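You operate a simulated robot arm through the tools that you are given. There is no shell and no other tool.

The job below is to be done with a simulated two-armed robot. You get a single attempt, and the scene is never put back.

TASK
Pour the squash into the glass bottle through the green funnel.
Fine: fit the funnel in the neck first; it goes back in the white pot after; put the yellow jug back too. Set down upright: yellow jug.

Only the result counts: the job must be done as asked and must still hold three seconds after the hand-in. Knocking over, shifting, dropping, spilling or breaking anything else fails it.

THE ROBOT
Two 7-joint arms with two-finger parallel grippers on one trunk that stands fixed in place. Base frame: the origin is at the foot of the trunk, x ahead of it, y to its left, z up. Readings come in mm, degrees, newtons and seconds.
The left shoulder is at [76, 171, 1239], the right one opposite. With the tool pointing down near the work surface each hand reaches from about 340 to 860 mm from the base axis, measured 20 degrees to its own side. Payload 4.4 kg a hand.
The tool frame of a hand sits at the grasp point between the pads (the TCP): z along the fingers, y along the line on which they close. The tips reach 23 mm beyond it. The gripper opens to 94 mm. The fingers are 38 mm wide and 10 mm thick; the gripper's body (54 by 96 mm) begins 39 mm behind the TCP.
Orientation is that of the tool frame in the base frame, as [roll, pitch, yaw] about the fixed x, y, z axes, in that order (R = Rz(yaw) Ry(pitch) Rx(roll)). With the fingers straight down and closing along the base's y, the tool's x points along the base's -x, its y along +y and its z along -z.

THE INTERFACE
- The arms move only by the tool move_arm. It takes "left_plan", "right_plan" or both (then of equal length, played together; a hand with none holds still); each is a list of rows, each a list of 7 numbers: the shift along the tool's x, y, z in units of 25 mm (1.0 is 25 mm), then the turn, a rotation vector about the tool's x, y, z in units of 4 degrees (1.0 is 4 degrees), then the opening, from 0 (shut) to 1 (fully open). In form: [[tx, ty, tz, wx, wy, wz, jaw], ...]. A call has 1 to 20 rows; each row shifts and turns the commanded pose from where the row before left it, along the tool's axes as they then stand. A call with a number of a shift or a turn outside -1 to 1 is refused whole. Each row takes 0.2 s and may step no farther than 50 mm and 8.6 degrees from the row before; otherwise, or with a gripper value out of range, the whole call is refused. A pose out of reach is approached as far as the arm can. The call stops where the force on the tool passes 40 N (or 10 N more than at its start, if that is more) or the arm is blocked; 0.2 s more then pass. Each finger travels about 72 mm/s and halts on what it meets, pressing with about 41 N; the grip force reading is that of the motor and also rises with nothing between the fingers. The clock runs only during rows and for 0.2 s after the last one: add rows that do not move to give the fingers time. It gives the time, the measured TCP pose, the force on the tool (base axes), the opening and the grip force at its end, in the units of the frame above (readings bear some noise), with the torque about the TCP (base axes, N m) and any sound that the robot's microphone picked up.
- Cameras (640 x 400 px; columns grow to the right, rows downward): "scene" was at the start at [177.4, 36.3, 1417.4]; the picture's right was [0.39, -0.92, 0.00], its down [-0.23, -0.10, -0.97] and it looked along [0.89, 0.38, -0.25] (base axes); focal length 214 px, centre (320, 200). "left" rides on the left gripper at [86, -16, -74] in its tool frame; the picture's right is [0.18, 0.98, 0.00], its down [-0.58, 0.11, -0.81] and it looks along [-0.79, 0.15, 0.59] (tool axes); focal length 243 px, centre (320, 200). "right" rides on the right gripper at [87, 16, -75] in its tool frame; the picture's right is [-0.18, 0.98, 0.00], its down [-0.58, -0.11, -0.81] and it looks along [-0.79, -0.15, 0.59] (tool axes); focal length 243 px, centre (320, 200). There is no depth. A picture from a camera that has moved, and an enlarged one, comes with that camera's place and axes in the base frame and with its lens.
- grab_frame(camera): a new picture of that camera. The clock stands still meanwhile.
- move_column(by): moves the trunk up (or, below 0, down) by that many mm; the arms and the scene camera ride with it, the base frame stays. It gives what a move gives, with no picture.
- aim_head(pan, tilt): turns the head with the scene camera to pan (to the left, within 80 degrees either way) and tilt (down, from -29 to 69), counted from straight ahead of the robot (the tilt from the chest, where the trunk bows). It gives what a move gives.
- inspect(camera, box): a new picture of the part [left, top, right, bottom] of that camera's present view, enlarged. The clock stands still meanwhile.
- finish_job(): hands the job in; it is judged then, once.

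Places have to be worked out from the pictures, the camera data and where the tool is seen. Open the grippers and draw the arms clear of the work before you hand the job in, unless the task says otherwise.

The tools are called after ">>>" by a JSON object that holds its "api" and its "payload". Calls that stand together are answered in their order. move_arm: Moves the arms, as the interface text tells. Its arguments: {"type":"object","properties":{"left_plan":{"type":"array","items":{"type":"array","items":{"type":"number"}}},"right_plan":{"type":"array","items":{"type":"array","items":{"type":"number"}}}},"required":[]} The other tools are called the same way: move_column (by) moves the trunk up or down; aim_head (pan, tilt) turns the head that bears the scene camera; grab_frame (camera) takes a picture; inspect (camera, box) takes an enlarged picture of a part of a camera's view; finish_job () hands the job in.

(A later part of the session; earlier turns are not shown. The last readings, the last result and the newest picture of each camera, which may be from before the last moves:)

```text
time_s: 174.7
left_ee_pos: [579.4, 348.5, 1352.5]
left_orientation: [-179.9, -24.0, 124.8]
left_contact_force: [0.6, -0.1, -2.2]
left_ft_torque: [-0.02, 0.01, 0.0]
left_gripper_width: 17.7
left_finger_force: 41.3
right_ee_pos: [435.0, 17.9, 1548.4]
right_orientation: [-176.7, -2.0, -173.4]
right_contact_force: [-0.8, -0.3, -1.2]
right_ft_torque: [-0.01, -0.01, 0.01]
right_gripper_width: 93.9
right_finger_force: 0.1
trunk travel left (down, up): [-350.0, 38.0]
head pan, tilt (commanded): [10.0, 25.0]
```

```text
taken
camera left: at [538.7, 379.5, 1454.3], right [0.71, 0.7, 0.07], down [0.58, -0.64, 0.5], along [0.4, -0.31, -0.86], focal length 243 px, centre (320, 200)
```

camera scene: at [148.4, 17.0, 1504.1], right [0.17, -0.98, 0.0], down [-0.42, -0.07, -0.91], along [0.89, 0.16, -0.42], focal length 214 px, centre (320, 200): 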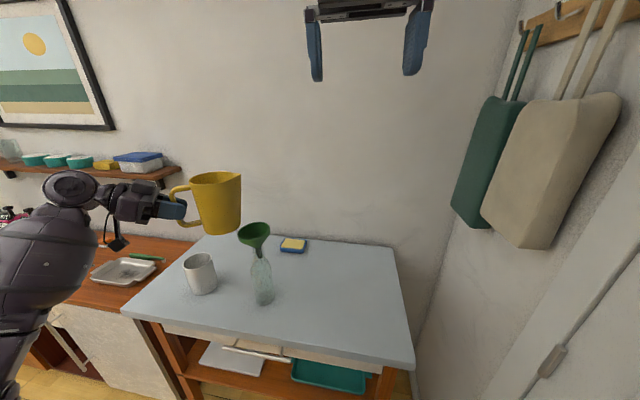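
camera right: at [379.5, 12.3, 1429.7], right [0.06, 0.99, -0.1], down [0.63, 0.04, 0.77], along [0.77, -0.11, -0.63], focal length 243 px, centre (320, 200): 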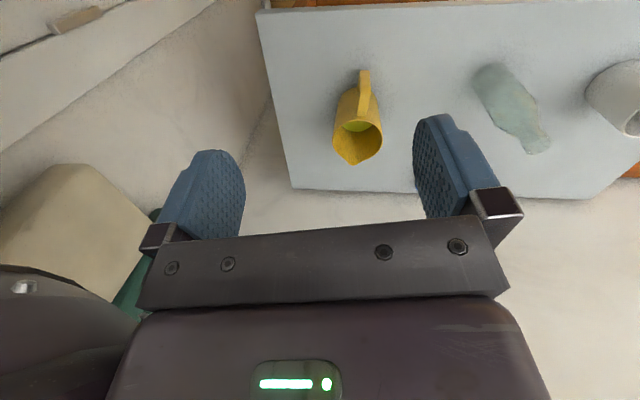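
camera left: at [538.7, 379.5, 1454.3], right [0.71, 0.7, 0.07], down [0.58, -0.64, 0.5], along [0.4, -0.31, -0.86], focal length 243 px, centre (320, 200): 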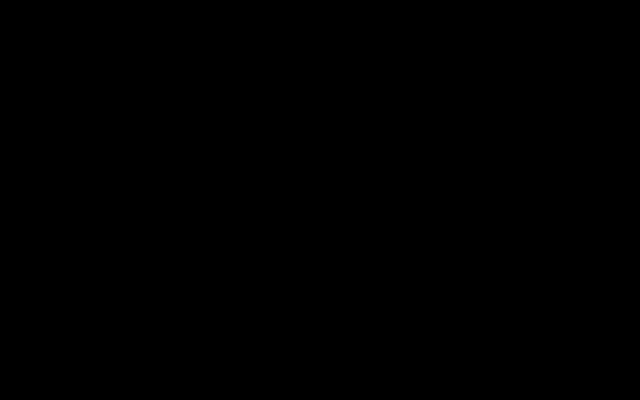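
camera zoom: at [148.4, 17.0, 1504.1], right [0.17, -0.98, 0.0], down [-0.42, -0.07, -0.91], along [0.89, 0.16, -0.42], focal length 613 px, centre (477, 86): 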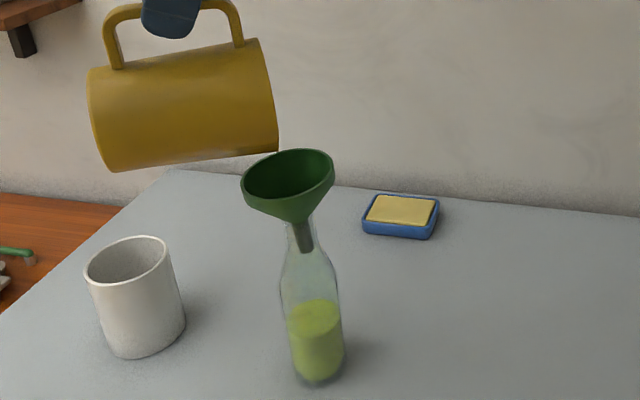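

No more stream at 89°. To be sure the jug is empty I tilt 8° further and look again.

>>> {"api": "move_arm", "payload": {"left_plan": [[-0.0664, 0, -0.0668, 0, 0.2, 0, 0.03], [-0.0664, 0, -0.0668, 0, 0.2, 0, 0.03], [-0.0664, 0, -0.0668, 0, 0.2, 0, 0.03], [-0.0664, 0, -0.0668, 0, 0.2, 0, 0.03], [-0.0664, 0, -0.0668, 0, 0.2, 0, 0.03], [-0.0664, 0, -0.0668, 0, 0.2, 0, 0.03], [-0.0664, 0, -0.0668, 0, 0.2, 0, 0.03], [-0.0664, 0, -0.0668, 0, 0.2, 0, 0.03], [-0.0664, 0, -0.0668, 0, 0.2, 0, 0.03], [-0.0664, 0, -0.0668, 0, 0.2, 0, 0.03], [0, 0, 0, 0, 0, 0, 0.03], [0, 0, 0, 0, 0, 0, 0.03], [0, 0, 0, 0, 0, 0, 0.03]]}}

>>> {"api": "inspect", "payload": {"camera": "scene", "box": [225, 170, 305, 310]}}

```text
time_s: 177.5
left_ee_pos: [592.1, 330.5, 1358.7]
left_orientation: [179.9, -32.0, 124.8]
left_contact_force: [-0.1, 0.3, -1.8]
left_ft_torque: [-0.03, -0.02, -0.01]
left_gripper_width: 17.3
left_finger_force: 40.7
right_ee_pos: [435.5, 18.9, 1548.8]
right_orientation: [-176.7, -2.0, -173.4]
right_contact_force: [-0.9, -0.7, -0.5]
right_ft_torque: [0.02, -0.01, -0.02]
right_gripper_width: 94.0
right_finger_force: 0.0
trunk travel left (down, up): [-350.0, 38.0]
head pan, tilt (commanded): [10.0, 25.0]
```

```text
2.86 times, centred on (265, 240) of scene
camera zoom: at [148.3, 17.0, 1504.1], right [0.17, -0.98, 0.0], down [-0.42, -0.07, -0.91], along [0.89, 0.16, -0.42], focal length 613 px, centre (477, 86)
```

zoom: 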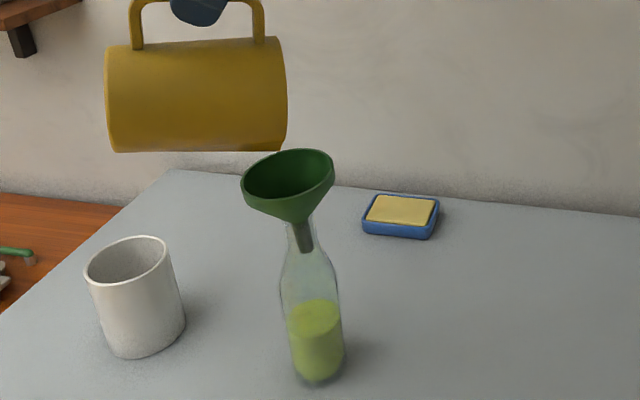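

The bottle's level is unchanged and the jug is empty. I tilt the jug back by 45° around its spout, retracing the same path.

>>> {"api": "move_arm", "payload": {"left_plan": [[0.0815, 0, 0.0847, 0, -0.25, 0, 0.03], [0.1611, 0, 0.1707, 0, -0.5, 0, 0.03], [0.2404, 0, 0.2585, 0, -0.75, 0, 0.03], [0.2404, 0, 0.2585, 0, -0.75, 0, 0.03], [0.2404, 0, 0.2585, 0, -0.75, 0, 0.03], [0.2404, 0, 0.2585, 0, -0.75, 0, 0.03], [0.2404, 0, 0.2585, 0, -0.75, 0, 0.03], [0.2404, 0, 0.2585, 0, -0.75, 0, 0.03], [0.2404, 0, 0.2585, 0, -0.75, 0, 0.03], [0.2404, 0, 0.2585, 0, -0.75, 0, 0.03], [0.2404, 0, 0.2585, 0, -0.75, 0, 0.03], [0.2404, 0, 0.2585, 0, -0.75, 0, 0.03], [0.2404, 0, 0.2585, 0, -0.75, 0, 0.03], [0.2404, 0, 0.2585, 0, -0.75, 0, 0.03], [0.2404, 0, 0.2585, 0, -0.75, 0, 0.03], [0.1611, 0, 0.1707, 0, -0.5, 0, 0.03], [0, 0, 0, 0, 0, 0, 0.03]]}}

>>> {"api": "inspect", "payload": {"camera": "scene", "box": [200, 150, 310, 290]}}

```text
time_s: 181.1
left_ee_pos: [533.1, 413.8, 1284.1]
left_orientation: [179.9, 12.1, 124.8]
left_contact_force: [-0.3, 0.1, -2.2]
left_ft_torque: [0.06, 0.07, 0.0]
left_gripper_width: 17.3
left_finger_force: 41.2
right_ee_pos: [436.3, 18.3, 1550.1]
right_orientation: [-176.7, -2.0, -173.4]
right_contact_force: [0.1, 0.4, 0.2]
right_ft_torque: [0.0, -0.01, -0.02]
right_gripper_width: 94.0
right_finger_force: 0.0
trunk travel left (down, up): [-350.0, 38.0]
head pan, tilt (commanded): [10.0, 25.0]
```

```text
2.86 times, centred on (255, 220) of scene
camera zoom: at [148.2, 17.0, 1504.1], right [0.17, -0.98, 0.0], down [-0.42, -0.07, -0.91], along [0.89, 0.16, -0.42], focal length 613 px, centre (506, 143)
```

zoom: 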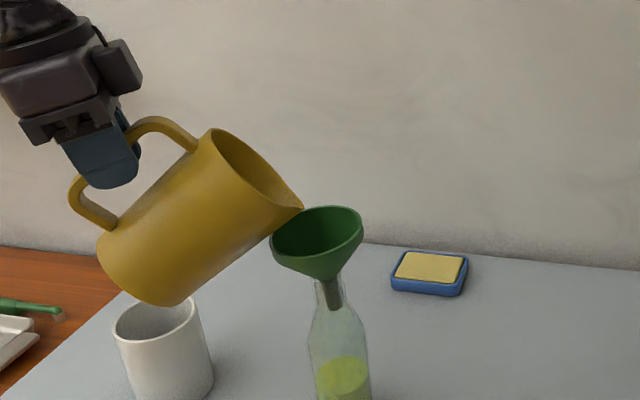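

The jug is back at 53° with clearance. I raise it 136 mm straight up, then tilt it back towards upright.

>>> {"api": "move_arm", "payload": {"left_plan": [[-0.1, 0, -0.467, 0, 0, 0, 0.03], [-0.163, 0, -0.76, 0, 0, 0, 0.03], [-0.163, 0, -0.76, 0, 0, 0, 0.03], [-0.163, 0, -0.76, 0, 0, 0, 0.03], [-0.163, 0, -0.76, 0, 0, 0, 0.03], [-0.163, 0, -0.76, 0, 0, 0, 0.03], [-0.163, 0, -0.76, 0, 0, 0, 0.03], [-0.07, 0, -0.327, 0, 0, 0, 0.03], [0, 0, 0, 0, 0, 0, 0.03]]}}

>>> {"api": "move_arm", "payload": {"left_plan": [[0.1611, 0, 0.1707, 0, -0.5, 0, 0.03], [0.2404, 0, 0.2585, 0, -0.75, 0, 0.03], [0.2404, 0, 0.2585, 0, -0.75, 0, 0.03], [0.2404, 0, 0.2585, 0, -0.75, 0, 0.03], [0.2404, 0, 0.2585, 0, -0.75, 0, 0.03], [0.2404, 0, 0.2585, 0, -0.75, 0, 0.03], [0.2404, 0, 0.2585, 0, -0.75, 0, 0.03], [0.2404, 0, 0.2585, 0, -0.75, 0, 0.03], [0.2404, 0, 0.2585, 0, -0.75, 0, 0.03], [0.2404, 0, 0.2585, 0, -0.75, 0, 0.03], [0.2404, 0, 0.2585, 0, -0.75, 0, 0.03], [0.2404, 0, 0.2585, 0, -0.75, 0, 0.03], [0.2404, 0, 0.2585, 0, -0.75, 0, 0.03], [0.2404, 0, 0.2585, 0, -0.75, 0, 0.03], [0.2404, 0, 0.2585, 0, -0.75, 0, 0.03], [0.2404, 0, 0.2585, 0, -0.75, 0, 0.03], [0.2404, 0, 0.2585, 0, -0.75, 0, 0.03], [0.2404, 0, 0.2585, 0, -0.75, 0, 0.03], [0, 0, 0, 0, 0, 0, 0.03]]}}

>>> {"api": "grab_frame", "payload": {"camera": "scene"}}

```text
time_s: 183.1
left_ee_pos: [533.6, 414.0, 1422.0]
left_orientation: [-179.9, 12.0, 124.9]
left_contact_force: [0.2, -0.1, -1.1]
left_ft_torque: [0.06, 0.04, -0.01]
left_gripper_width: 17.5
left_finger_force: 40.9
right_ee_pos: [435.0, 17.8, 1548.6]
right_orientation: [-176.7, -1.9, -173.4]
right_contact_force: [-0.1, -0.2, 0.5]
right_ft_torque: [0.02, -0.01, 0.02]
right_gripper_width: 94.2
right_finger_force: 0.2
trunk travel left (down, up): [-350.0, 38.0]
head pan, tilt (commanded): [10.0, 25.0]
```

```text
time_s: 187.1
left_ee_pos: [526.2, 426.0, 1272.3]
left_orientation: [-179.9, 65.1, 124.7]
left_contact_force: [0.2, 0.3, -1.3]
left_ft_torque: [0.12, 0.05, 0.02]
left_gripper_width: 17.5
left_finger_force: 41.2
right_ee_pos: [434.3, 19.3, 1549.4]
right_orientation: [-176.7, -1.9, -173.4]
right_contact_force: [-0.5, -0.6, -0.3]
right_ft_torque: [0.01, 0.04, -0.01]
right_gripper_width: 94.0
right_finger_force: 0.0
trunk travel left (down, up): [-350.0, 38.0]
head pan, tilt (commanded): [10.0, 25.0]
```

```text
taken
camera scene: at [148.2, 17.0, 1504.1], right [0.17, -0.98, 0.0], down [-0.42, -0.07, -0.91], along [0.89, 0.16, -0.42], focal length 214 px, centre (320, 200)
```

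scene: 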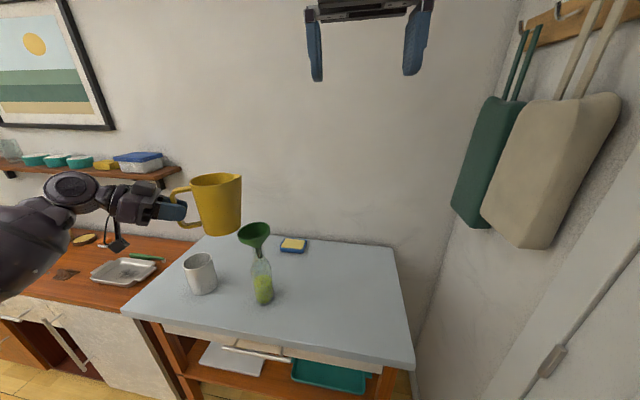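

The jug is upright again. I carry it back to the right above the funnel, following the earlier way in reverse.

>>> {"api": "move_arm", "payload": {"left_plan": [[-0.25, -0.36, 0.32, 0, 0, 0, 0.03], [-0.429, -0.614, 0.545, 0, 0, 0, 0.03], [-0.429, -0.614, 0.545, 0, 0, 0, 0.03], [-0.429, -0.614, 0.545, 0, 0, 0, 0.03], [-0.429, -0.614, 0.545, 0, 0, 0, 0.03], [-0.429, -0.614, 0.545, 0, 0, 0, 0.03], [-0.429, -0.614, 0.545, 0, 0, 0, 0.03], [-0.429, -0.614, 0.545, 0, 0, 0, 0.03], [-0.18, -0.26, 0.23, 0, 0, 0, 0.03], [0, 0, 0, 0, 0, 0, 0.03]]}}

>>> {"api": "move_arm", "payload": {"left_plan": [[0, 0, 0, -0.86, 0, -0.399, 0.03], [0, 0, 0, -0.86, 0, -0.399, 0.03], [0, 0, 0, -0.86, 0, -0.399, 0.03], [0, 0, 0, -0.86, 0, -0.399, 0.03], [0, 0, 0, -0.86, 0, -0.399, 0.03], [0, 0, 0, -0.86, 0, -0.399, 0.03], [0, 0, 0, -0.86, 0, -0.399, 0.03], [0, 0, 0, -0.86, 0, -0.399, 0.03], [0, 0, 0, -0.86, 0, -0.399, 0.03], [0, 0, 0, -0.86, 0, -0.399, 0.03], [0, 0, 0, 0, 0, 0, 0.03]]}}

>>> {"api": "grab_frame", "payload": {"camera": "scene"}}

```text
time_s: 189.3
left_ee_pos: [501.0, 245.2, 1302.7]
left_orientation: [-180.0, 65.0, 125.0]
left_contact_force: [-0.6, 0.2, -0.7]
left_ft_torque: [0.12, 0.1, 0.0]
left_gripper_width: 17.5
left_finger_force: 41.5
right_ee_pos: [434.4, 19.1, 1550.0]
right_orientation: [-176.7, -2.0, -173.4]
right_contact_force: [0.6, -0.4, -0.1]
right_ft_torque: [-0.02, 0.06, -0.01]
right_gripper_width: 94.0
right_finger_force: 0.1
trunk travel left (down, up): [-350.0, 38.0]
head pan, tilt (commanded): [10.0, 25.0]
```

```text
time_s: 191.7
left_ee_pos: [501.6, 245.6, 1303.1]
left_orientation: [-180.0, 65.0, 163.0]
left_contact_force: [0.6, -0.2, -1.0]
left_ft_torque: [0.04, 0.12, 0.0]
left_gripper_width: 17.7
left_finger_force: 40.6
right_ee_pos: [436.0, 18.1, 1548.5]
right_orientation: [-176.7, -2.0, -173.3]
right_contact_force: [0.6, -0.6, -0.3]
right_ft_torque: [-0.01, -0.02, 0.0]
right_gripper_width: 93.8
right_finger_force: 0.1
trunk travel left (down, up): [-350.0, 38.0]
head pan, tilt (commanded): [10.0, 25.0]
```

```text
taken
camera scene: at [148.2, 17.0, 1504.1], right [0.17, -0.98, 0.0], down [-0.42, -0.07, -0.91], along [0.89, 0.16, -0.42], focal length 214 px, centre (320, 200)
```

scene: 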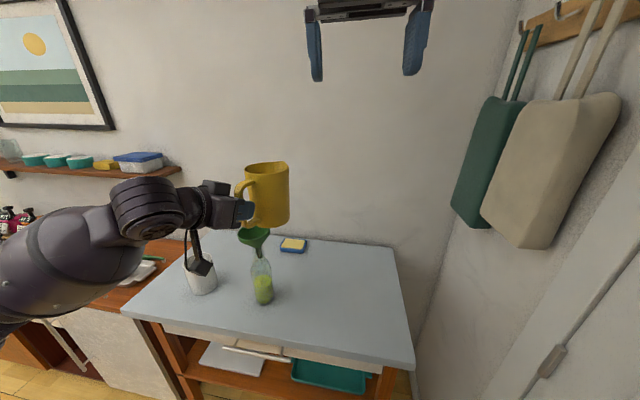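

The turn works without a block. I continue to [541, 122, 1250] and then finish the remaining 11° of yaw.

>>> {"api": "move_arm", "payload": {"left_plan": [[0.06, -0.38, 0.32, 0, 0, 0, 0.03], [0.096, -0.61, 0.51, 0, 0, 0, 0.03], [0.096, -0.61, 0.51, 0, 0, 0, 0.03], [0.096, -0.61, 0.51, 0, 0, 0, 0.03], [0.096, -0.61, 0.51, 0, 0, 0, 0.03], [0.096, -0.61, 0.51, 0, 0, 0, 0.03], [0.096, -0.61, 0.51, 0, 0, 0, 0.03], [0.034, -0.23, 0.19, 0, 0, 0, 0.03], [0, 0, 0, -0.83, 0, -0.387, 0.03], [0, 0, 0, -0.83, 0, -0.387, 0.03], [0, 0, 0, -0.83, 0, -0.387, 0.03], [0, 0, 0, 0, 0, 0, 0.03]]}}

>>> {"api": "grab_frame", "payload": {"camera": "scene"}}

```text
time_s: 194.3
left_ee_pos: [540.6, 122.8, 1249.5]
left_orientation: [-179.9, 65.0, 173.9]
left_contact_force: [0.3, 0.4, -0.8]
left_ft_torque: [0.03, 0.13, 0.0]
left_gripper_width: 17.7
left_finger_force: 41.1
right_ee_pos: [434.8, 18.6, 1548.6]
right_orientation: [-176.7, -1.9, -173.4]
right_contact_force: [0.3, -0.3, -0.8]
right_ft_torque: [0.03, -0.02, 0.0]
right_gripper_width: 93.8
right_finger_force: 0.1
trunk travel left (down, up): [-350.0, 38.0]
head pan, tilt (commanded): [10.0, 25.0]
```

```text
taken
camera scene: at [148.2, 17.0, 1504.1], right [0.17, -0.98, 0.0], down [-0.42, -0.07, -0.91], along [0.89, 0.16, -0.42], focal length 214 px, centre (320, 200)
```

scene: 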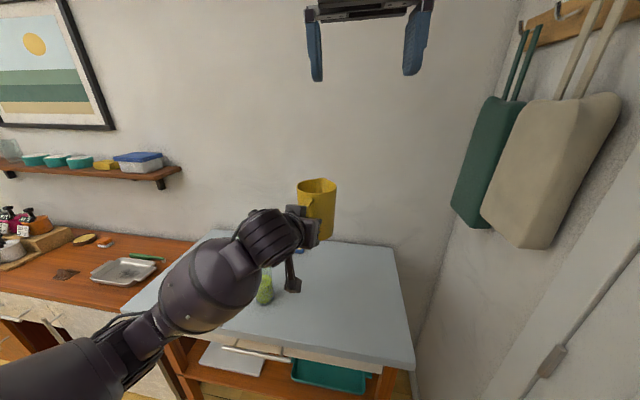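

The jug is oriented as at the start. I bring it over its original place and down to about 20 mm above the resting height.

>>> {"api": "move_arm", "payload": {"left_plan": [[0.35, -0.19, 0.32, 0, 0, 0, 0.03], [0.589, -0.315, 0.53, 0, 0, 0, 0.03], [0.589, -0.315, 0.53, 0, 0, 0, 0.03], [0.589, -0.315, 0.53, 0, 0, 0, 0.03], [0.589, -0.315, 0.53, 0, 0, 0, 0.03], [0.589, -0.315, 0.53, 0, 0, 0, 0.03], [0.589, -0.315, 0.53, 0, 0, 0, 0.03], [0.589, -0.315, 0.53, 0, 0, 0, 0.03], [0.589, -0.315, 0.53, 0, 0, 0, 0.03], [0.589, -0.315, 0.53, 0, 0, 0, 0.03], [0.239, -0.125, 0.21, 0, 0, 0, 0.03], [0.6, 0, 0.28, 0, 0, 0, 0.03], [0.7, 0, 0.3264, 0, 0, 0, 0.03], [0.7, 0, 0.3264, 0, 0, 0, 0.03], [0.5, 0, 0.2332, 0, 0, 0, 0.03], [0, 0, 0, 0, 0, 0, 0.03]]}}

>>> {"api": "grab_frame", "payload": {"camera": "left"}}

>>> {"api": "inspect", "payload": {"camera": "scene", "box": [290, 230, 386, 330]}}

```text
time_s: 197.7
left_ee_pos: [590.8, 35.7, 992.0]
left_orientation: [-180.0, 65.1, 173.7]
left_contact_force: [-0.3, 0.0, -1.2]
left_ft_torque: [0.01, 0.12, -0.01]
left_gripper_width: 17.6
left_finger_force: 41.0
right_ee_pos: [434.9, 19.7, 1550.3]
right_orientation: [-176.7, -1.9, -173.4]
right_contact_force: [0.7, 0.7, -0.7]
right_ft_torque: [-0.03, -0.02, 0.01]
right_gripper_width: 94.0
right_finger_force: 0.1
trunk travel left (down, up): [-350.0, 38.0]
head pan, tilt (commanded): [10.0, 25.0]
```

```text
taken
camera left: at [485.9, 32.3, 944.5], right [0.03, 0.99, -0.17], down [-0.47, 0.16, 0.87], along [0.88, 0.05, 0.47], focal length 243 px, centre (320, 200)
```

left: 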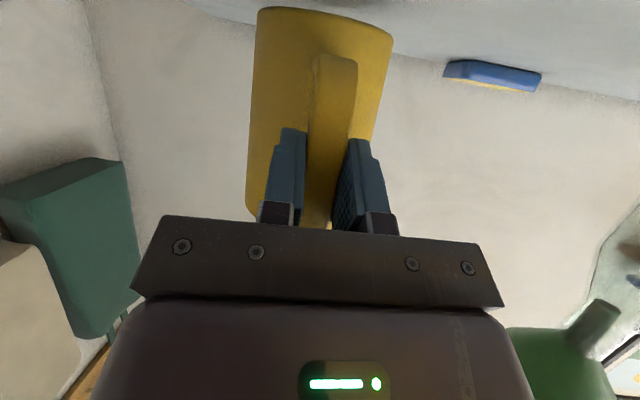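

```text
4.00 times, centred on (338, 280) of scene
camera zoom: at [148.1, 17.0, 1504.1], right [0.17, -0.98, 0.0], down [-0.42, -0.07, -0.91], along [0.89, 0.16, -0.42], focal length 858 px, centre (248, -120)
```

zoom: 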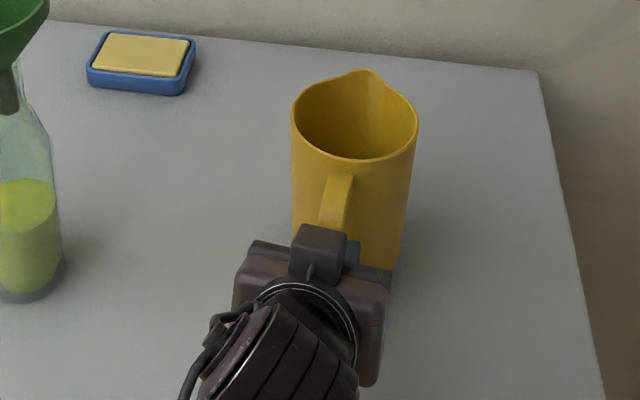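

The hand is 19 mm above the release height and within 1–2 mm sideways. I compare the jug's pose in the hand with the earlier view before setting it down.

>>> {"api": "move_arm", "payload": {"left_plan": [[0.0133, 0.057, -0.0273, -0.079, 0, -0.037, 0.03], [0.2, 0, 0.093, 0, 0, 0, 0.03], [0.15, 0, 0.07, 0, 0, 0, 0.03], [0, 0, 0, 0, 0, 0, 0.03]]}}

>>> {"api": "inspect", "payload": {"camera": "left", "box": [220, 40, 420, 220]}}

>>> {"api": "inspect", "payload": {"camera": "scene", "box": [290, 230, 386, 330]}}

```text
time_s: 198.7
left_ee_pos: [589.7, 38.5, 982.3]
left_orientation: [-180.0, 65.0, 174.1]
left_contact_force: [0.1, 0.2, -1.5]
left_ft_torque: [-0.02, 0.15, -0.02]
left_gripper_width: 17.5
left_finger_force: 40.9
right_ee_pos: [434.0, 18.5, 1549.6]
right_orientation: [-176.6, -1.8, -173.3]
right_contact_force: [-1.2, 0.3, 0.6]
right_ft_torque: [0.01, 0.03, 0.03]
right_gripper_width: 94.1
right_finger_force: 0.1
trunk travel left (down, up): [-350.0, 38.0]
head pan, tilt (commanded): [10.0, 25.0]
```

```text
2.22 times, centred on (320, 130) of left
camera zoom: at [484.9, 32.8, 935.1], right [0.02, 0.99, -0.17], down [-0.47, 0.16, 0.87], along [0.88, 0.06, 0.47], focal length 539 px, centre (320, 356)
```

zoom: 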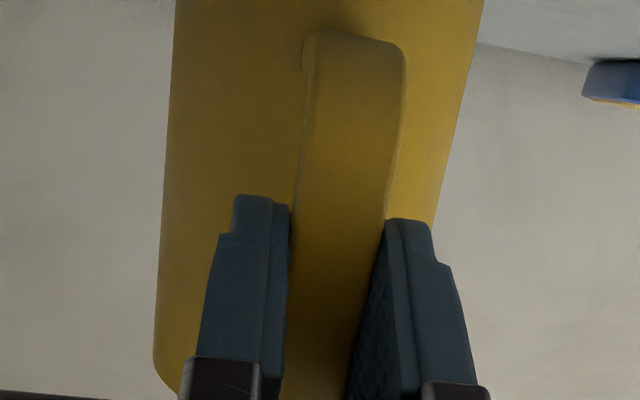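

```text
4.00 times, centred on (338, 280) of scene
camera zoom: at [148.2, 17.0, 1504.1], right [0.17, -0.98, 0.0], down [-0.42, -0.07, -0.91], along [0.89, 0.16, -0.42], focal length 858 px, centre (248, -120)
```

zoom: 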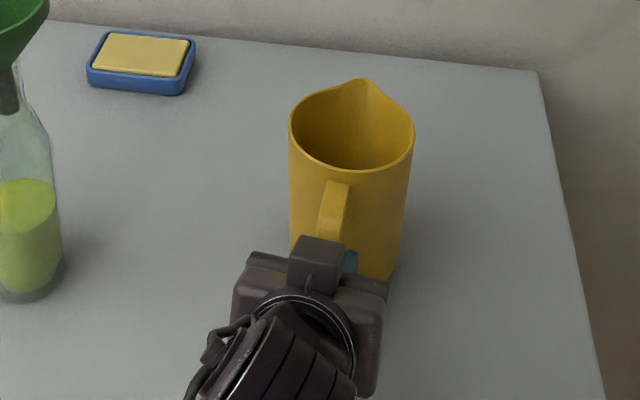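

The jug sits in the hand as before, within about a millimetre. I lower the last 10 mm gently.

>>> {"api": "move_arm", "payload": {"left_plan": [[0.1088, 0.016, 0.0507, 0, 0, 0, 0.03], [0.1088, 0, 0.0507, 0, 0, 0, 0.03], [0.0725, 0, 0.0338, 0, 0, 0, 0.03], [0.0363, 0, 0.0169, 0, 0, 0, 0.03], [0, 0, 0, 0, 0, 0, 0.03]]}}

>>> {"api": "inspect", "payload": {"camera": "scene", "box": [290, 230, 386, 330]}}

```text
time_s: 199.9
left_ee_pos: [589.7, 38.2, 972.3]
left_orientation: [-179.9, 65.1, 174.2]
left_contact_force: [0.0, -0.6, 0.1]
left_ft_torque: [0.0, -0.11, 0.03]
left_gripper_width: 17.7
left_finger_force: 41.3
right_ee_pos: [435.1, 18.0, 1550.4]
right_orientation: [-176.7, -1.9, -173.4]
right_contact_force: [0.0, 0.6, -0.8]
right_ft_torque: [-0.01, -0.01, -0.02]
right_gripper_width: 94.0
right_finger_force: 0.0
trunk travel left (down, up): [-350.0, 38.0]
head pan, tilt (commanded): [10.0, 25.0]
```

```text
4.00 times, centred on (338, 280) of scene
camera zoom: at [148.1, 17.0, 1504.1], right [0.17, -0.98, 0.0], down [-0.42, -0.07, -0.91], along [0.89, 0.16, -0.42], focal length 858 px, centre (248, -120)
```

zoom: 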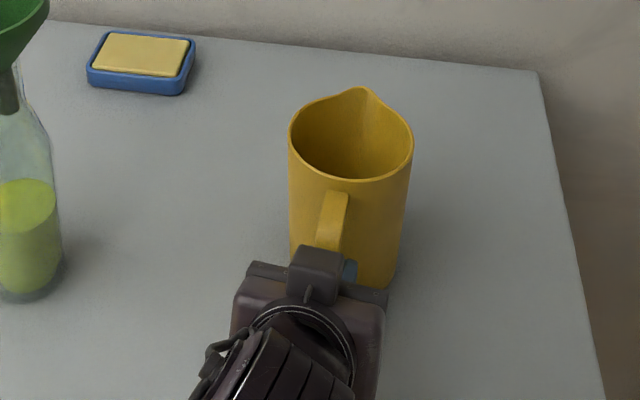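

The load is zero, so the jug is standing on the table. I open the fingers.

>>> {"api": "move_arm", "payload": {"left_plan": [[0, 0, 0, 0, 0, 0, 0.15], [0, 0, 0, 0, 0, 0, 0.22], [0, 0, 0, 0, 0, 0, 0.35], [0, 0, 0, 0, 0, 0, 0.6], [0, 0, 0, 0, 0, 0, 0.8], [0, 0, 0, 0, 0, 0, 0.8]]}}

>>> {"api": "inspect", "payload": {"camera": "scene", "box": [290, 230, 386, 330]}}

>>> {"api": "inspect", "payload": {"camera": "left", "box": [220, 40, 420, 220]}}

```text
time_s: 201.3
left_ee_pos: [589.7, 38.5, 973.4]
left_orientation: [180.0, 65.0, 174.2]
left_contact_force: [-0.1, 0.8, 0.3]
left_ft_torque: [0.02, -0.05, -0.02]
left_gripper_width: 75.3
left_finger_force: 0.1
right_ee_pos: [434.4, 18.2, 1548.7]
right_orientation: [-176.7, -1.9, -173.4]
right_contact_force: [-0.4, -0.2, 0.4]
right_ft_torque: [-0.01, -0.01, 0.04]
right_gripper_width: 94.0
right_finger_force: 0.1
trunk travel left (down, up): [-350.0, 38.0]
head pan, tilt (commanded): [10.0, 25.0]
```

```text
4.00 times, centred on (338, 280) of scene
camera zoom: at [148.2, 17.0, 1504.1], right [0.17, -0.98, 0.0], down [-0.42, -0.07, -0.91], along [0.89, 0.16, -0.42], focal length 858 px, centre (248, -120)
```

zoom: 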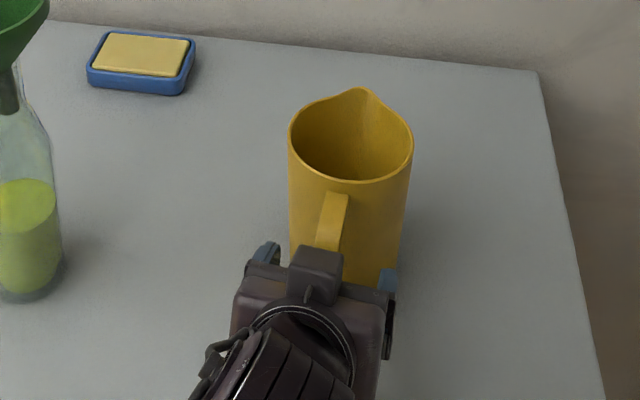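

```text
2.22 times, centred on (320, 130) of left
camera zoom: at [484.9, 32.8, 925.9], right [0.02, 0.99, -0.17], down [-0.47, 0.16, 0.87], along [0.88, 0.06, 0.47], focal length 539 px, centre (320, 356)
```

zoom: 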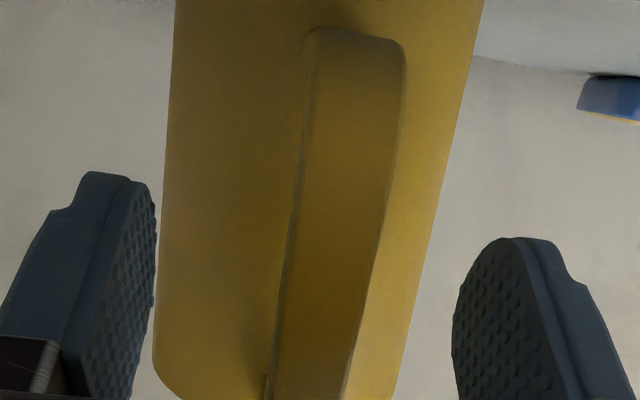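

The jug stands upright in its original spot. I back the hand straight off along the finger direction.

>>> {"api": "move_arm", "payload": {"left_plan": [[0, 0, -0.4, 0, 0, 0, 1], [0, 0, -0.8, 0, 0, 0, 1], [0, 0, -0.8, 0, 0, 0, 1], [0, 0, -0.8, 0, 0, 0, 1], [-0.6, 0, -0.28, 0, 0, 0, 1], [-0.7, 0, -0.3264, 0, 0, 0, 1], [-0.7, 0, -0.3264, 0, 0, 0, 1], [-0.7, 0, -0.3264, 0, 0, 0, 1], [-0.7, 0, -0.3264, 0, 0, 0, 1], [-0.7, 0, -0.3264, 0, 0, 0, 1], [0, 0, 0, 0, 0, 0, 1]]}}

>>> {"api": "grab_frame", "payload": {"camera": "scene"}}

```text
time_s: 203.9
left_ee_pos: [524.0, 83.9, 1085.8]
left_orientation: [164.2, 62.4, 160.8]
left_contact_force: [0.1, 0.7, -0.3]
left_ft_torque: [0.0, -0.01, 0.0]
left_gripper_width: 94.5
left_finger_force: 0.1
right_ee_pos: [435.1, 18.5, 1549.6]
right_orientation: [-176.8, -1.8, -173.4]
right_contact_force: [0.5, -1.4, -0.5]
right_ft_torque: [0.01, 0.0, 0.0]
right_gripper_width: 94.0
right_finger_force: 0.1
trunk travel left (down, up): [-350.0, 38.0]
head pan, tilt (commanded): [10.0, 25.0]
stopped in row 11 (left hand): the arm was blocked; the commanded pose is now the measured one
```

```text
taken
camera scene: at [148.0, 16.9, 1504.1], right [0.17, -0.98, 0.0], down [-0.42, -0.07, -0.91], along [0.89, 0.16, -0.42], focal length 214 px, centre (320, 200)
```

scene: 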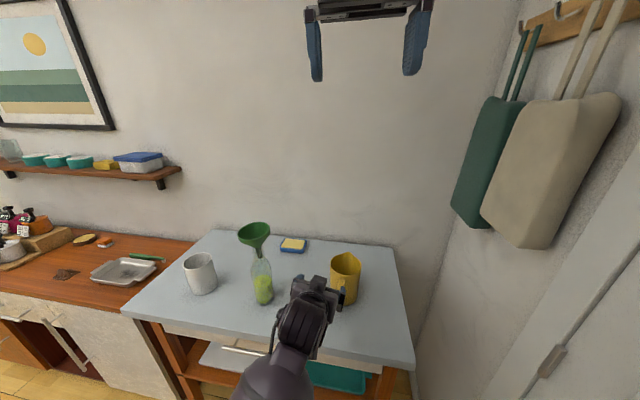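

The retreat hit the same arm limit, well clear of the jug. I move the hand to the left and up, away from that posture, and start turning it to point down again.

>>> {"api": "move_arm", "payload": {"left_plan": [[-0.151, 0.666, -0.23, 0, 0, 0, 1], [-0.151, 0.666, -0.23, 0, 0, 0, 1], [-0.151, 0.666, -0.23, 0, 0, 0, 1], [-0.151, 0.666, -0.23, 0, 0, 0, 1], [-0.151, 0.666, -0.23, 0, 0, 0, 1], [0, 0, 0, 0, 1, 0, 1], [0, 0, 0, 0, 1, 0, 1], [0, 0, 0, 0, 1, 0, 1], [0, 0, 0, 0, 1, 0, 1], [0, 0, 0, 0, 1, 0, 1], [0, 0, 0, 0, 1, 0, 1], [0, 0, 0, 0, 1, 0, 1], [0, 0, 0, 0, 1, 0, 1], [0, 0, 0, 0, 1, 0, 1], [0, 0, 0, 0, 1, 0, 1], [0, 0, 0, 0, 1, 0, 1], [0, 0, 0, 0, 1, 0, 1], [0, 0, 0, 0, 1, 0, 1], [0, 0, 0, 0, 1, 0, 1], [0, 0, 0, 0, 0, 0, 1]]}}

>>> {"api": "grab_frame", "payload": {"camera": "scene"}}

```text
time_s: 207.2
left_ee_pos: [519.5, 240.3, 1116.1]
left_orientation: [161.2, 20.8, 172.3]
left_contact_force: [-0.6, -0.8, -0.1]
left_ft_torque: [0.0, 0.0, -0.02]
left_gripper_width: 94.1
left_finger_force: 0.0
left hand out of reach, approached as far as the arm can: row 16
right_ee_pos: [434.9, 18.0, 1550.2]
right_orientation: [-176.7, -1.9, -173.3]
right_contact_force: [0.1, -0.1, -0.7]
right_ft_torque: [0.02, 0.02, -0.02]
right_gripper_width: 94.0
right_finger_force: 0.0
trunk travel left (down, up): [-350.0, 38.0]
head pan, tilt (commanded): [10.0, 25.0]
stopped in row 16 (left hand): the arm was blocked; the commanded pose is now the measured one
```

```text
taken
camera scene: at [148.3, 17.0, 1504.1], right [0.17, -0.98, 0.0], down [-0.42, -0.07, -0.91], along [0.89, 0.16, -0.42], focal length 214 px, centre (320, 200)
```

scene: 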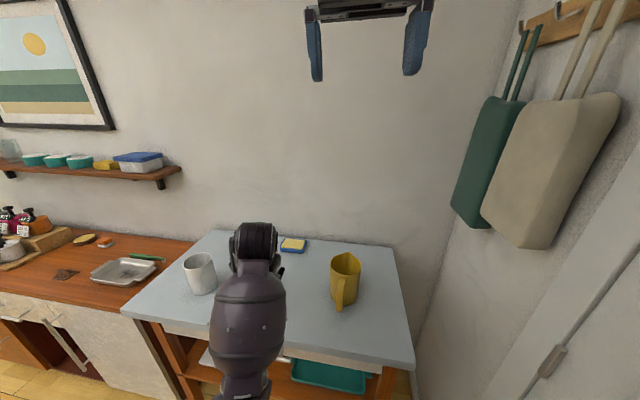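

The arm got stuck and drifted towards the bottle side. Before moving on, I check with the left camera that the bottle and funnel are untouched.

>>> {"api": "grab_frame", "payload": {"camera": "left"}}

>>> {"api": "inspect", "payload": {"camera": "scene", "box": [190, 200, 310, 320]}}

>>> {"api": "grab_frame", "payload": {"camera": "right"}}

```text
taken
camera left: at [411.5, 214.5, 1146.4], right [-0.16, 0.96, 0.23], down [0.24, -0.19, 0.95], along [0.96, 0.2, -0.2], focal length 243 px, centre (320, 200)
```

left: 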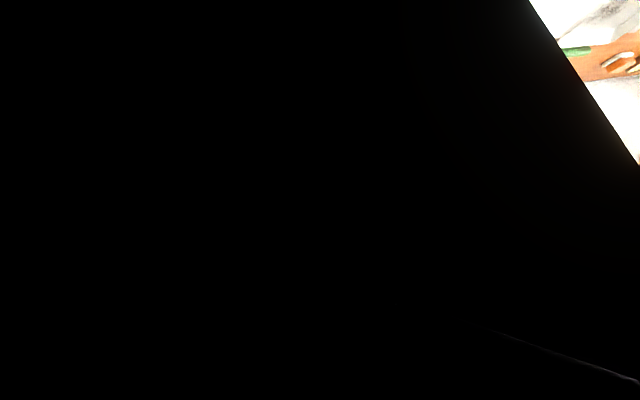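

```text
3.33 times, centred on (250, 260) of scene
camera zoom: at [148.3, 17.0, 1504.1], right [0.17, -0.98, 0.0], down [-0.42, -0.07, -0.91], along [0.89, 0.16, -0.42], focal length 715 px, centre (553, 0)
```

zoom: 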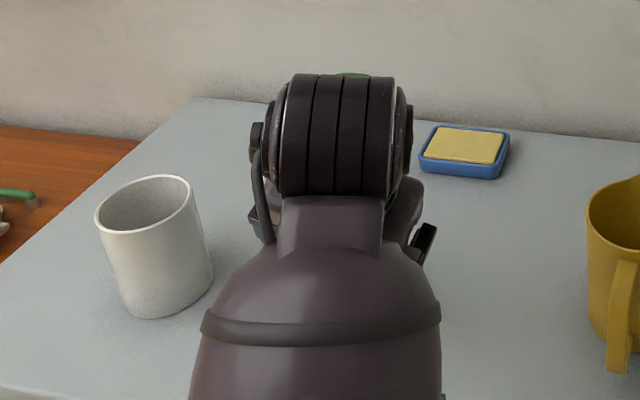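

```text
taken
camera right: at [348.7, 29.2, 1626.4], right [0.07, 1.0, -0.06], down [0.61, 0.01, 0.79], along [0.79, -0.09, -0.61], focal length 243 px, centre (320, 200)
```

right: 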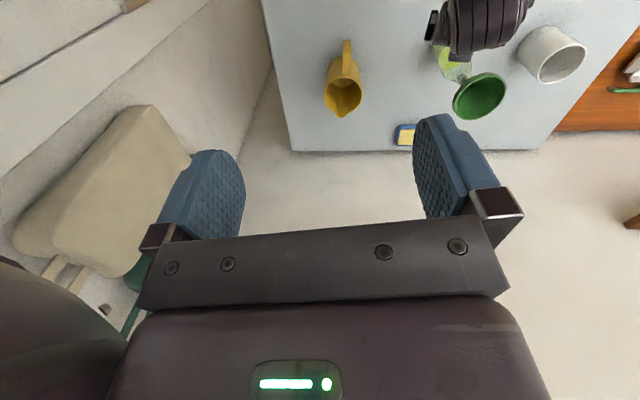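

The right wrist camera shows the funnel and bottle. I zoom there to verify them.

>>> {"api": "inspect", "payload": {"camera": "right", "box": [400, 0, 600, 140]}}

```text
2.86 times, centred on (500, 70) of right
camera zoom: at [348.7, 29.2, 1626.4], right [0.07, 1.0, -0.06], down [0.61, 0.01, 0.79], along [0.79, -0.09, -0.61], focal length 693 px, centre (-194, 571)
```

zoom: 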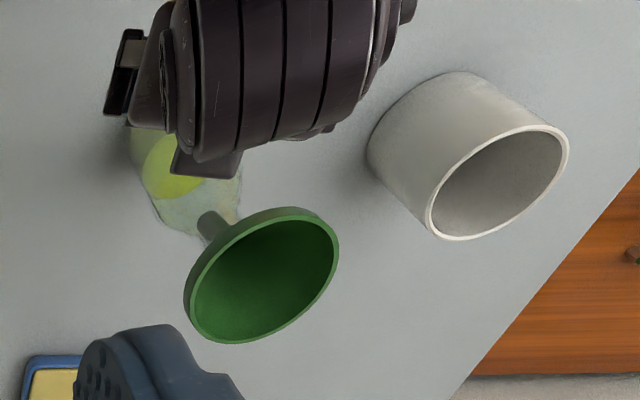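

Bottle and funnel are standing undisturbed. I retract the left hand back and up in small steps, away from the bottle.

>>> {"api": "move_arm", "payload": {"left_plan": [[0.285, 0.144, -0.63, 0, 0, 0, 1], [0.285, 0.144, -0.63, 0, 0, 0, 1], [0.285, 0.144, -0.63, 0, 0, 0, 1], [0.285, 0.144, -0.63, 0, 0, 0, 1], [0, 0, 0, 0, 0, 0, 1]]}}

>>> {"api": "grab_frame", "payload": {"camera": "scene"}}

```text
time_s: 208.0
left_ee_pos: [483.7, 301.7, 1152.2]
left_orientation: [151.3, 19.4, 172.7]
left_contact_force: [-0.5, 0.2, -0.5]
left_ft_torque: [0.02, 0.03, -0.03]
left_gripper_width: 94.1
left_finger_force: 0.0
right_ee_pos: [434.2, 18.2, 1549.3]
right_orientation: [-176.7, -1.9, -173.4]
right_contact_force: [0.1, -0.7, -0.7]
right_ft_torque: [0.01, -0.03, 0.0]
right_gripper_width: 93.9
right_finger_force: 0.0
trunk travel left (down, up): [-350.0, 38.0]
head pan, tilt (commanded): [10.0, 25.0]
stopped in row 3 (left hand): the arm was blocked; the commanded pose is now the measured one
```

```text
taken
camera scene: at [148.2, 17.0, 1504.1], right [0.17, -0.98, 0.0], down [-0.42, -0.07, -0.91], along [0.89, 0.16, -0.42], focal length 214 px, centre (320, 200)
```

scene: 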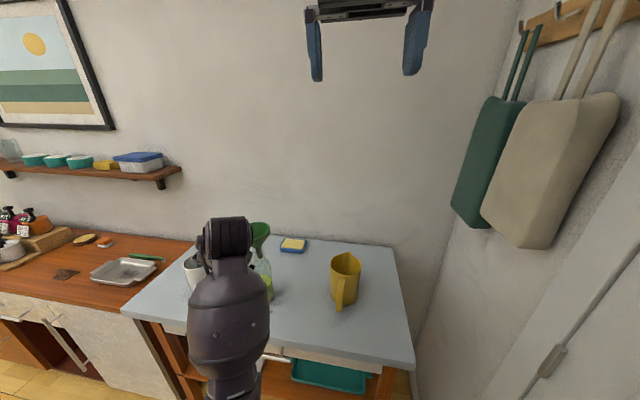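

The arm only yields towards the left in this posture, so I move it further left.

>>> {"api": "move_arm", "payload": {"left_plan": [[0.108, 0.718, 0.156, 0, 0, 0, 1], [0.108, 0.718, 0.156, 0, 0, 0, 1], [0.108, 0.718, 0.156, 0, 0, 0, 1], [0.108, 0.718, 0.156, 0, 0, 0, 1], [0.108, 0.718, 0.156, 0, 0, 0, 1], [0, 0, 0, 0, 0, 0, 1]]}}

>>> {"api": "grab_frame", "payload": {"camera": "scene"}}

```text
time_s: 209.4
left_ee_pos: [472.8, 392.4, 1172.3]
left_orientation: [150.1, 19.0, 172.0]
left_contact_force: [0.1, 0.4, 0.1]
left_ft_torque: [0.01, 0.03, 0.01]
left_gripper_width: 94.1
left_finger_force: 0.1
right_ee_pos: [434.6, 17.8, 1548.6]
right_orientation: [-176.6, -1.8, -173.3]
right_contact_force: [0.0, 0.6, 0.0]
right_ft_torque: [-0.01, -0.01, 0.01]
right_gripper_width: 93.8
right_finger_force: 0.0
trunk travel left (down, up): [-350.0, 38.0]
head pan, tilt (commanded): [10.0, 25.0]
```

```text
taken
camera scene: at [148.3, 17.1, 1504.1], right [0.17, -0.98, 0.0], down [-0.42, -0.07, -0.91], along [0.89, 0.16, -0.42], focal length 214 px, centre (320, 200)
```

scene: 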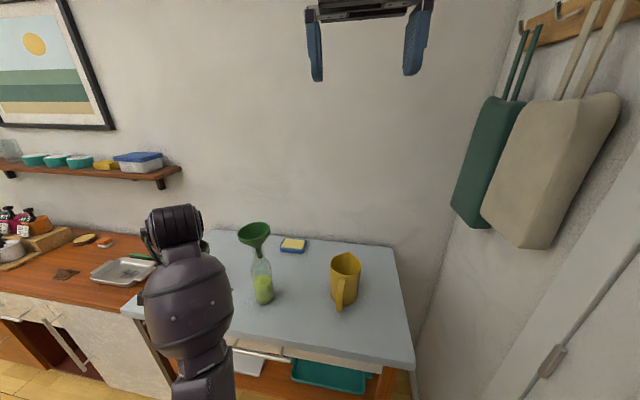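

It moves freely again and everything on the table is in place. I raise the hand and turn it back to pointing straight down.

>>> {"api": "move_arm", "payload": {"left_plan": [[-0.234, 0.553, -0.565, 0, 0, 0, 1], [-0.234, 0.553, -0.565, 0, 0, 0, 1], [-0.234, 0.553, -0.565, 0, 0, 0, 1], [-0.234, 0.553, -0.565, 0, 0, 0, 1], [-0.234, 0.553, -0.565, 0, 0, 0, 1], [-0.234, 0.553, -0.565, 0, 0, 0, 1], [0, 0, 0, 0.883, 0.644, -0.087, 1], [0, 0, 0, 0.883, 0.644, -0.087, 1], [0, 0, 0, 0.883, 0.644, -0.087, 1], [0, 0, 0, 0.883, 0.644, -0.087, 1], [0, 0, 0, 0.883, 0.644, -0.087, 1], [0, 0, 0, 0.883, 0.644, -0.087, 1], [0, 0, 0, 0.883, 0.644, -0.087, 1], [0, 0, 0, 0.883, 0.644, -0.087, 1], [0, 0, 0, 0, 0, 0, 1]]}}

>>> {"api": "grab_frame", "payload": {"camera": "scene"}}

```text
time_s: 210.0
left_ee_pos: [497.8, 344.9, 1234.0]
left_orientation: [142.0, 18.7, 159.7]
left_contact_force: [0.0, -0.3, 1.4]
left_ft_torque: [0.0, 0.0, -0.02]
left_gripper_width: 94.1
left_finger_force: 0.2
right_ee_pos: [433.9, 18.9, 1549.9]
right_orientation: [-176.6, -1.9, -173.3]
right_contact_force: [-0.6, -1.0, -0.4]
right_ft_torque: [-0.01, 0.03, 0.03]
right_gripper_width: 94.2
right_finger_force: 0.1
trunk travel left (down, up): [-350.0, 38.0]
head pan, tilt (commanded): [10.0, 25.0]
stopped in row 2 (left hand): the arm was blocked; the commanded pose is now the measured one
```

```text
taken
camera scene: at [147.9, 16.9, 1504.1], right [0.17, -0.98, 0.0], down [-0.42, -0.07, -0.91], along [0.89, 0.16, -0.42], focal length 214 px, centre (320, 200)
```

scene: 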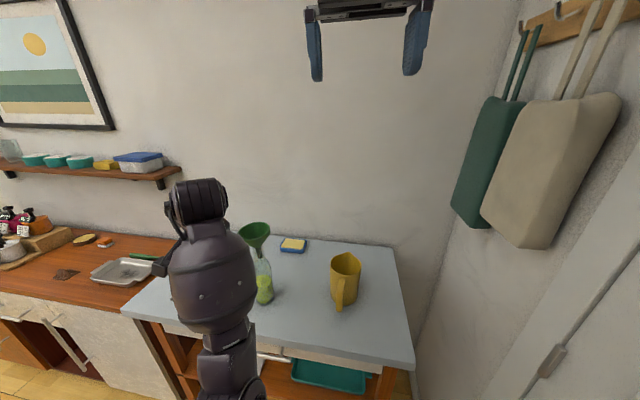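

The arm is caught in an awkward elbow posture when pointing down here. Earlier the posture with the fingers pointing right (yaw 125°, pitch 65°) was free, so I rotate towards that in steps.

>>> {"api": "move_arm", "payload": {"left_plan": [[0, 0, 0, 0.92, -0.83, 0.17, 1], [0, 0, 0, 0.92, -0.83, 0.17, 1], [0, 0, 0, 0.92, -0.83, 0.17, 1], [0, 0, 0, 0.92, -0.83, 0.17, 1], [0, 0, 0, 0.92, -0.83, 0.17, 1], [0, 0, 0, 0, 0, 0, 1]]}}

>>> {"api": "grab_frame", "payload": {"camera": "scene"}}

```text
time_s: 210.7
left_ee_pos: [508.6, 309.6, 1255.1]
left_orientation: [139.1, 20.1, 143.9]
left_contact_force: [0.5, 0.8, 0.4]
left_ft_torque: [-0.02, 0.0, 0.02]
left_gripper_width: 94.0
left_finger_force: 0.0
right_ee_pos: [435.5, 18.4, 1548.2]
right_orientation: [-176.6, -1.9, -173.3]
right_contact_force: [0.5, -0.3, -0.8]
right_ft_torque: [0.02, 0.04, 0.04]
right_gripper_width: 93.6
right_finger_force: 0.1
trunk travel left (down, up): [-350.0, 38.0]
head pan, tilt (commanded): [10.0, 25.0]
stopped in row 3 (left hand): the arm was blocked; the commanded pose is now the measured one
```

```text
taken
camera scene: at [148.1, 16.6, 1504.1], right [0.17, -0.98, 0.0], down [-0.42, -0.07, -0.91], along [0.89, 0.16, -0.42], focal length 214 px, centre (320, 200)
```

scene: 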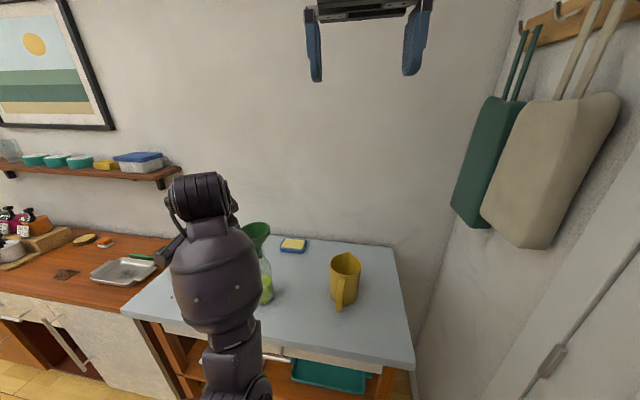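

Each attempt makes some progress before stopping, so it may be the speed near a singular posture. I try the same rotation much more slowly.

>>> {"api": "move_arm", "payload": {"left_plan": [[0, 0, 0, 0.2, -0.18, 0.037, 1], [0, 0, 0, 0.2, -0.18, 0.037, 1], [0, 0, 0, 0.2, -0.18, 0.037, 1], [0, 0, 0, 0.2, -0.18, 0.037, 1], [0, 0, 0, 0.2, -0.18, 0.037, 1], [0, 0, 0, 0.2, -0.18, 0.037, 1], [0, 0, 0, 0.2, -0.18, 0.037, 1], [0, 0, 0, 0.2, -0.18, 0.037, 1], [0, 0, 0, 0.2, -0.18, 0.037, 1], [0, 0, 0, 0.2, -0.18, 0.037, 1]]}}

>>> {"api": "grab_frame", "payload": {"camera": "scene"}}

```text
time_s: 212.4
left_ee_pos: [509.9, 305.0, 1260.7]
left_orientation: [136.4, 17.1, 134.5]
left_contact_force: [-0.9, -0.6, -1.0]
left_ft_torque: [-0.02, 0.0, 0.02]
left_gripper_width: 94.0
left_finger_force: 0.0
right_ee_pos: [434.6, 19.3, 1548.5]
right_orientation: [-176.6, -1.9, -173.3]
right_contact_force: [-0.1, -0.8, 0.0]
right_ft_torque: [0.0, -0.03, 0.0]
right_gripper_width: 93.8
right_finger_force: 0.0
trunk travel left (down, up): [-350.0, 38.0]
head pan, tilt (commanded): [10.0, 25.0]
stopped in row 8 (left hand): the arm was blocked; the commanded pose is now the measured one
```

```text
taken
camera scene: at [147.9, 16.7, 1504.1], right [0.17, -0.98, 0.0], down [-0.42, -0.07, -0.91], along [0.89, 0.16, -0.42], focal length 214 px, centre (320, 200)
```

scene: 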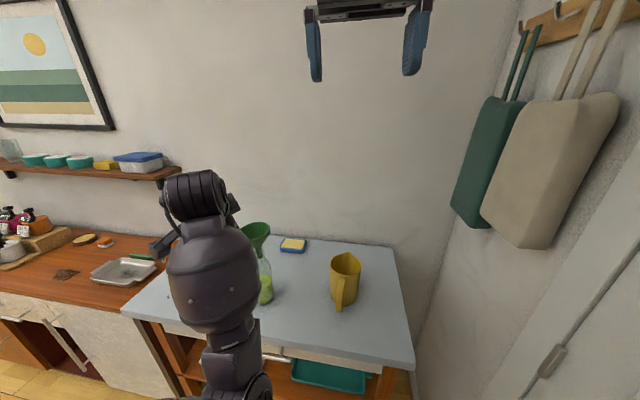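

It's still limited. I try to unwind by extending the arm outwards to the front-left, where the elbow can swing freely; the path stays above and away from the funnel.

>>> {"api": "move_arm", "payload": {"left_plan": [[0.1, 0.4, 0.14, 0, 0, 0, 1], [0.185, 0.7, 0.252, 0, 0, 0, 1], [0.185, 0.7, 0.252, 0, 0, 0, 1], [0.185, 0.7, 0.252, 0, 0, 0, 1], [0.185, 0.7, 0.252, 0, 0, 0, 1], [0, 0, 0, 0, 0, 0, 1]]}}

>>> {"api": "grab_frame", "payload": {"camera": "scene"}}

```text
time_s: 213.8
left_ee_pos: [544.3, 380.0, 1287.7]
left_orientation: [136.6, 17.2, 134.6]
left_contact_force: [-0.2, 0.2, 0.0]
left_ft_torque: [0.01, 0.02, 0.04]
left_gripper_width: 94.2
left_finger_force: 0.0
right_ee_pos: [434.3, 18.2, 1549.1]
right_orientation: [-176.7, -2.0, -173.3]
right_contact_force: [1.1, 0.1, 0.9]
right_ft_torque: [0.0, 0.02, -0.02]
right_gripper_width: 93.9
right_finger_force: 0.0
trunk travel left (down, up): [-350.0, 38.0]
head pan, tilt (commanded): [10.0, 25.0]
```

```text
taken
camera scene: at [148.1, 16.7, 1504.1], right [0.17, -0.98, 0.0], down [-0.42, -0.07, -0.91], along [0.89, 0.16, -0.42], focal length 214 px, centre (320, 200)
```

scene: 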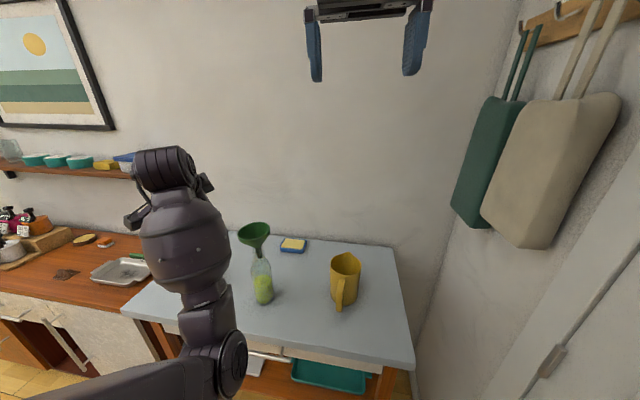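

That moved freely. I keep extending outwards.

>>> {"api": "move_arm", "payload": {"left_plan": [[0.185, 0.7, 0.252, 0, 0, 0, 1], [0.185, 0.7, 0.252, 0, 0, 0, 1], [0.185, 0.7, 0.252, 0, 0, 0, 1], [0.185, 0.7, 0.252, 0, 0, 0, 1], [0.185, 0.7, 0.252, 0, 0, 0, 1], [0.185, 0.7, 0.252, 0, 0, 0, 1], [0, 0, 0, 0, 0, 0, 1]]}}

>>> {"api": "grab_frame", "payload": {"camera": "scene"}}

```text
time_s: 215.4
left_ee_pos: [588.8, 481.1, 1323.8]
left_orientation: [136.4, 17.3, 134.7]
left_contact_force: [0.8, 0.2, 0.1]
left_ft_torque: [-0.01, 0.01, -0.02]
left_gripper_width: 94.2
left_finger_force: 0.1
right_ee_pos: [435.5, 18.1, 1549.0]
right_orientation: [-176.7, -1.9, -173.3]
right_contact_force: [-1.0, -0.2, -0.3]
right_ft_torque: [0.02, -0.04, -0.01]
right_gripper_width: 93.9
right_finger_force: 0.1
trunk travel left (down, up): [-350.0, 38.0]
head pan, tilt (commanded): [10.0, 25.0]
```

```text
taken
camera scene: at [148.1, 16.7, 1504.1], right [0.17, -0.98, 0.0], down [-0.42, -0.07, -0.91], along [0.89, 0.16, -0.42], focal length 214 px, centre (320, 200)
```

scene: 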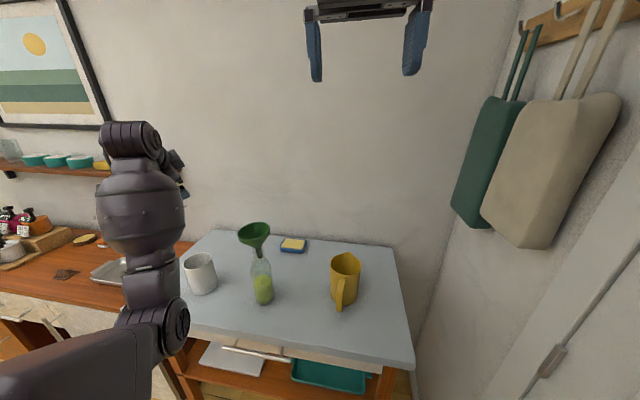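

It's free here. I now rotate the hand step by step towards pointing straight down.

>>> {"api": "move_arm", "payload": {"left_plan": [[0, 0, 0, 0.4, 0.38, -0.427, 1], [0, 0, 0, 0.4, 0.38, -0.427, 1], [0, 0, 0, 0.4, 0.38, -0.427, 1], [0, 0, 0, 0.4, 0.38, -0.427, 1], [0, 0, 0, 0.4, 0.38, -0.427, 1], [0, 0, 0, 0.4, 0.38, -0.427, 1], [0, 0, 0, 0.4, 0.38, -0.427, 1], [0, 0, 0, 0.4, 0.38, -0.427, 1], [0, 0, 0, 0, 0, 0, 1]]}}

>>> {"api": "grab_frame", "payload": {"camera": "scene"}}

```text
time_s: 217.4
left_ee_pos: [589.3, 479.4, 1323.7]
left_orientation: [154.8, 14.9, 153.5]
left_contact_force: [0.6, 0.3, -0.3]
left_ft_torque: [0.02, 0.0, -0.04]
left_gripper_width: 93.8
left_finger_force: 0.0
right_ee_pos: [433.4, 19.3, 1548.9]
right_orientation: [-176.8, -2.0, -173.3]
right_contact_force: [0.5, -0.1, 0.4]
right_ft_torque: [0.0, 0.01, 0.01]
right_gripper_width: 94.1
right_finger_force: 0.1
trunk travel left (down, up): [-350.0, 38.0]
head pan, tilt (commanded): [10.0, 25.0]
```

```text
taken
camera scene: at [147.9, 16.7, 1504.1], right [0.17, -0.98, 0.0], down [-0.42, -0.07, -0.91], along [0.89, 0.16, -0.42], focal length 214 px, centre (320, 200)
```

scene: 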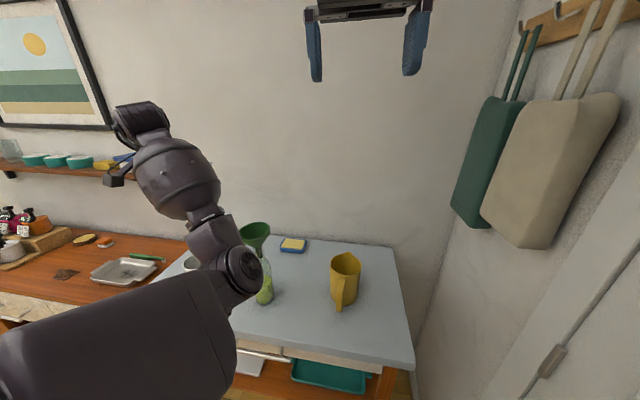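

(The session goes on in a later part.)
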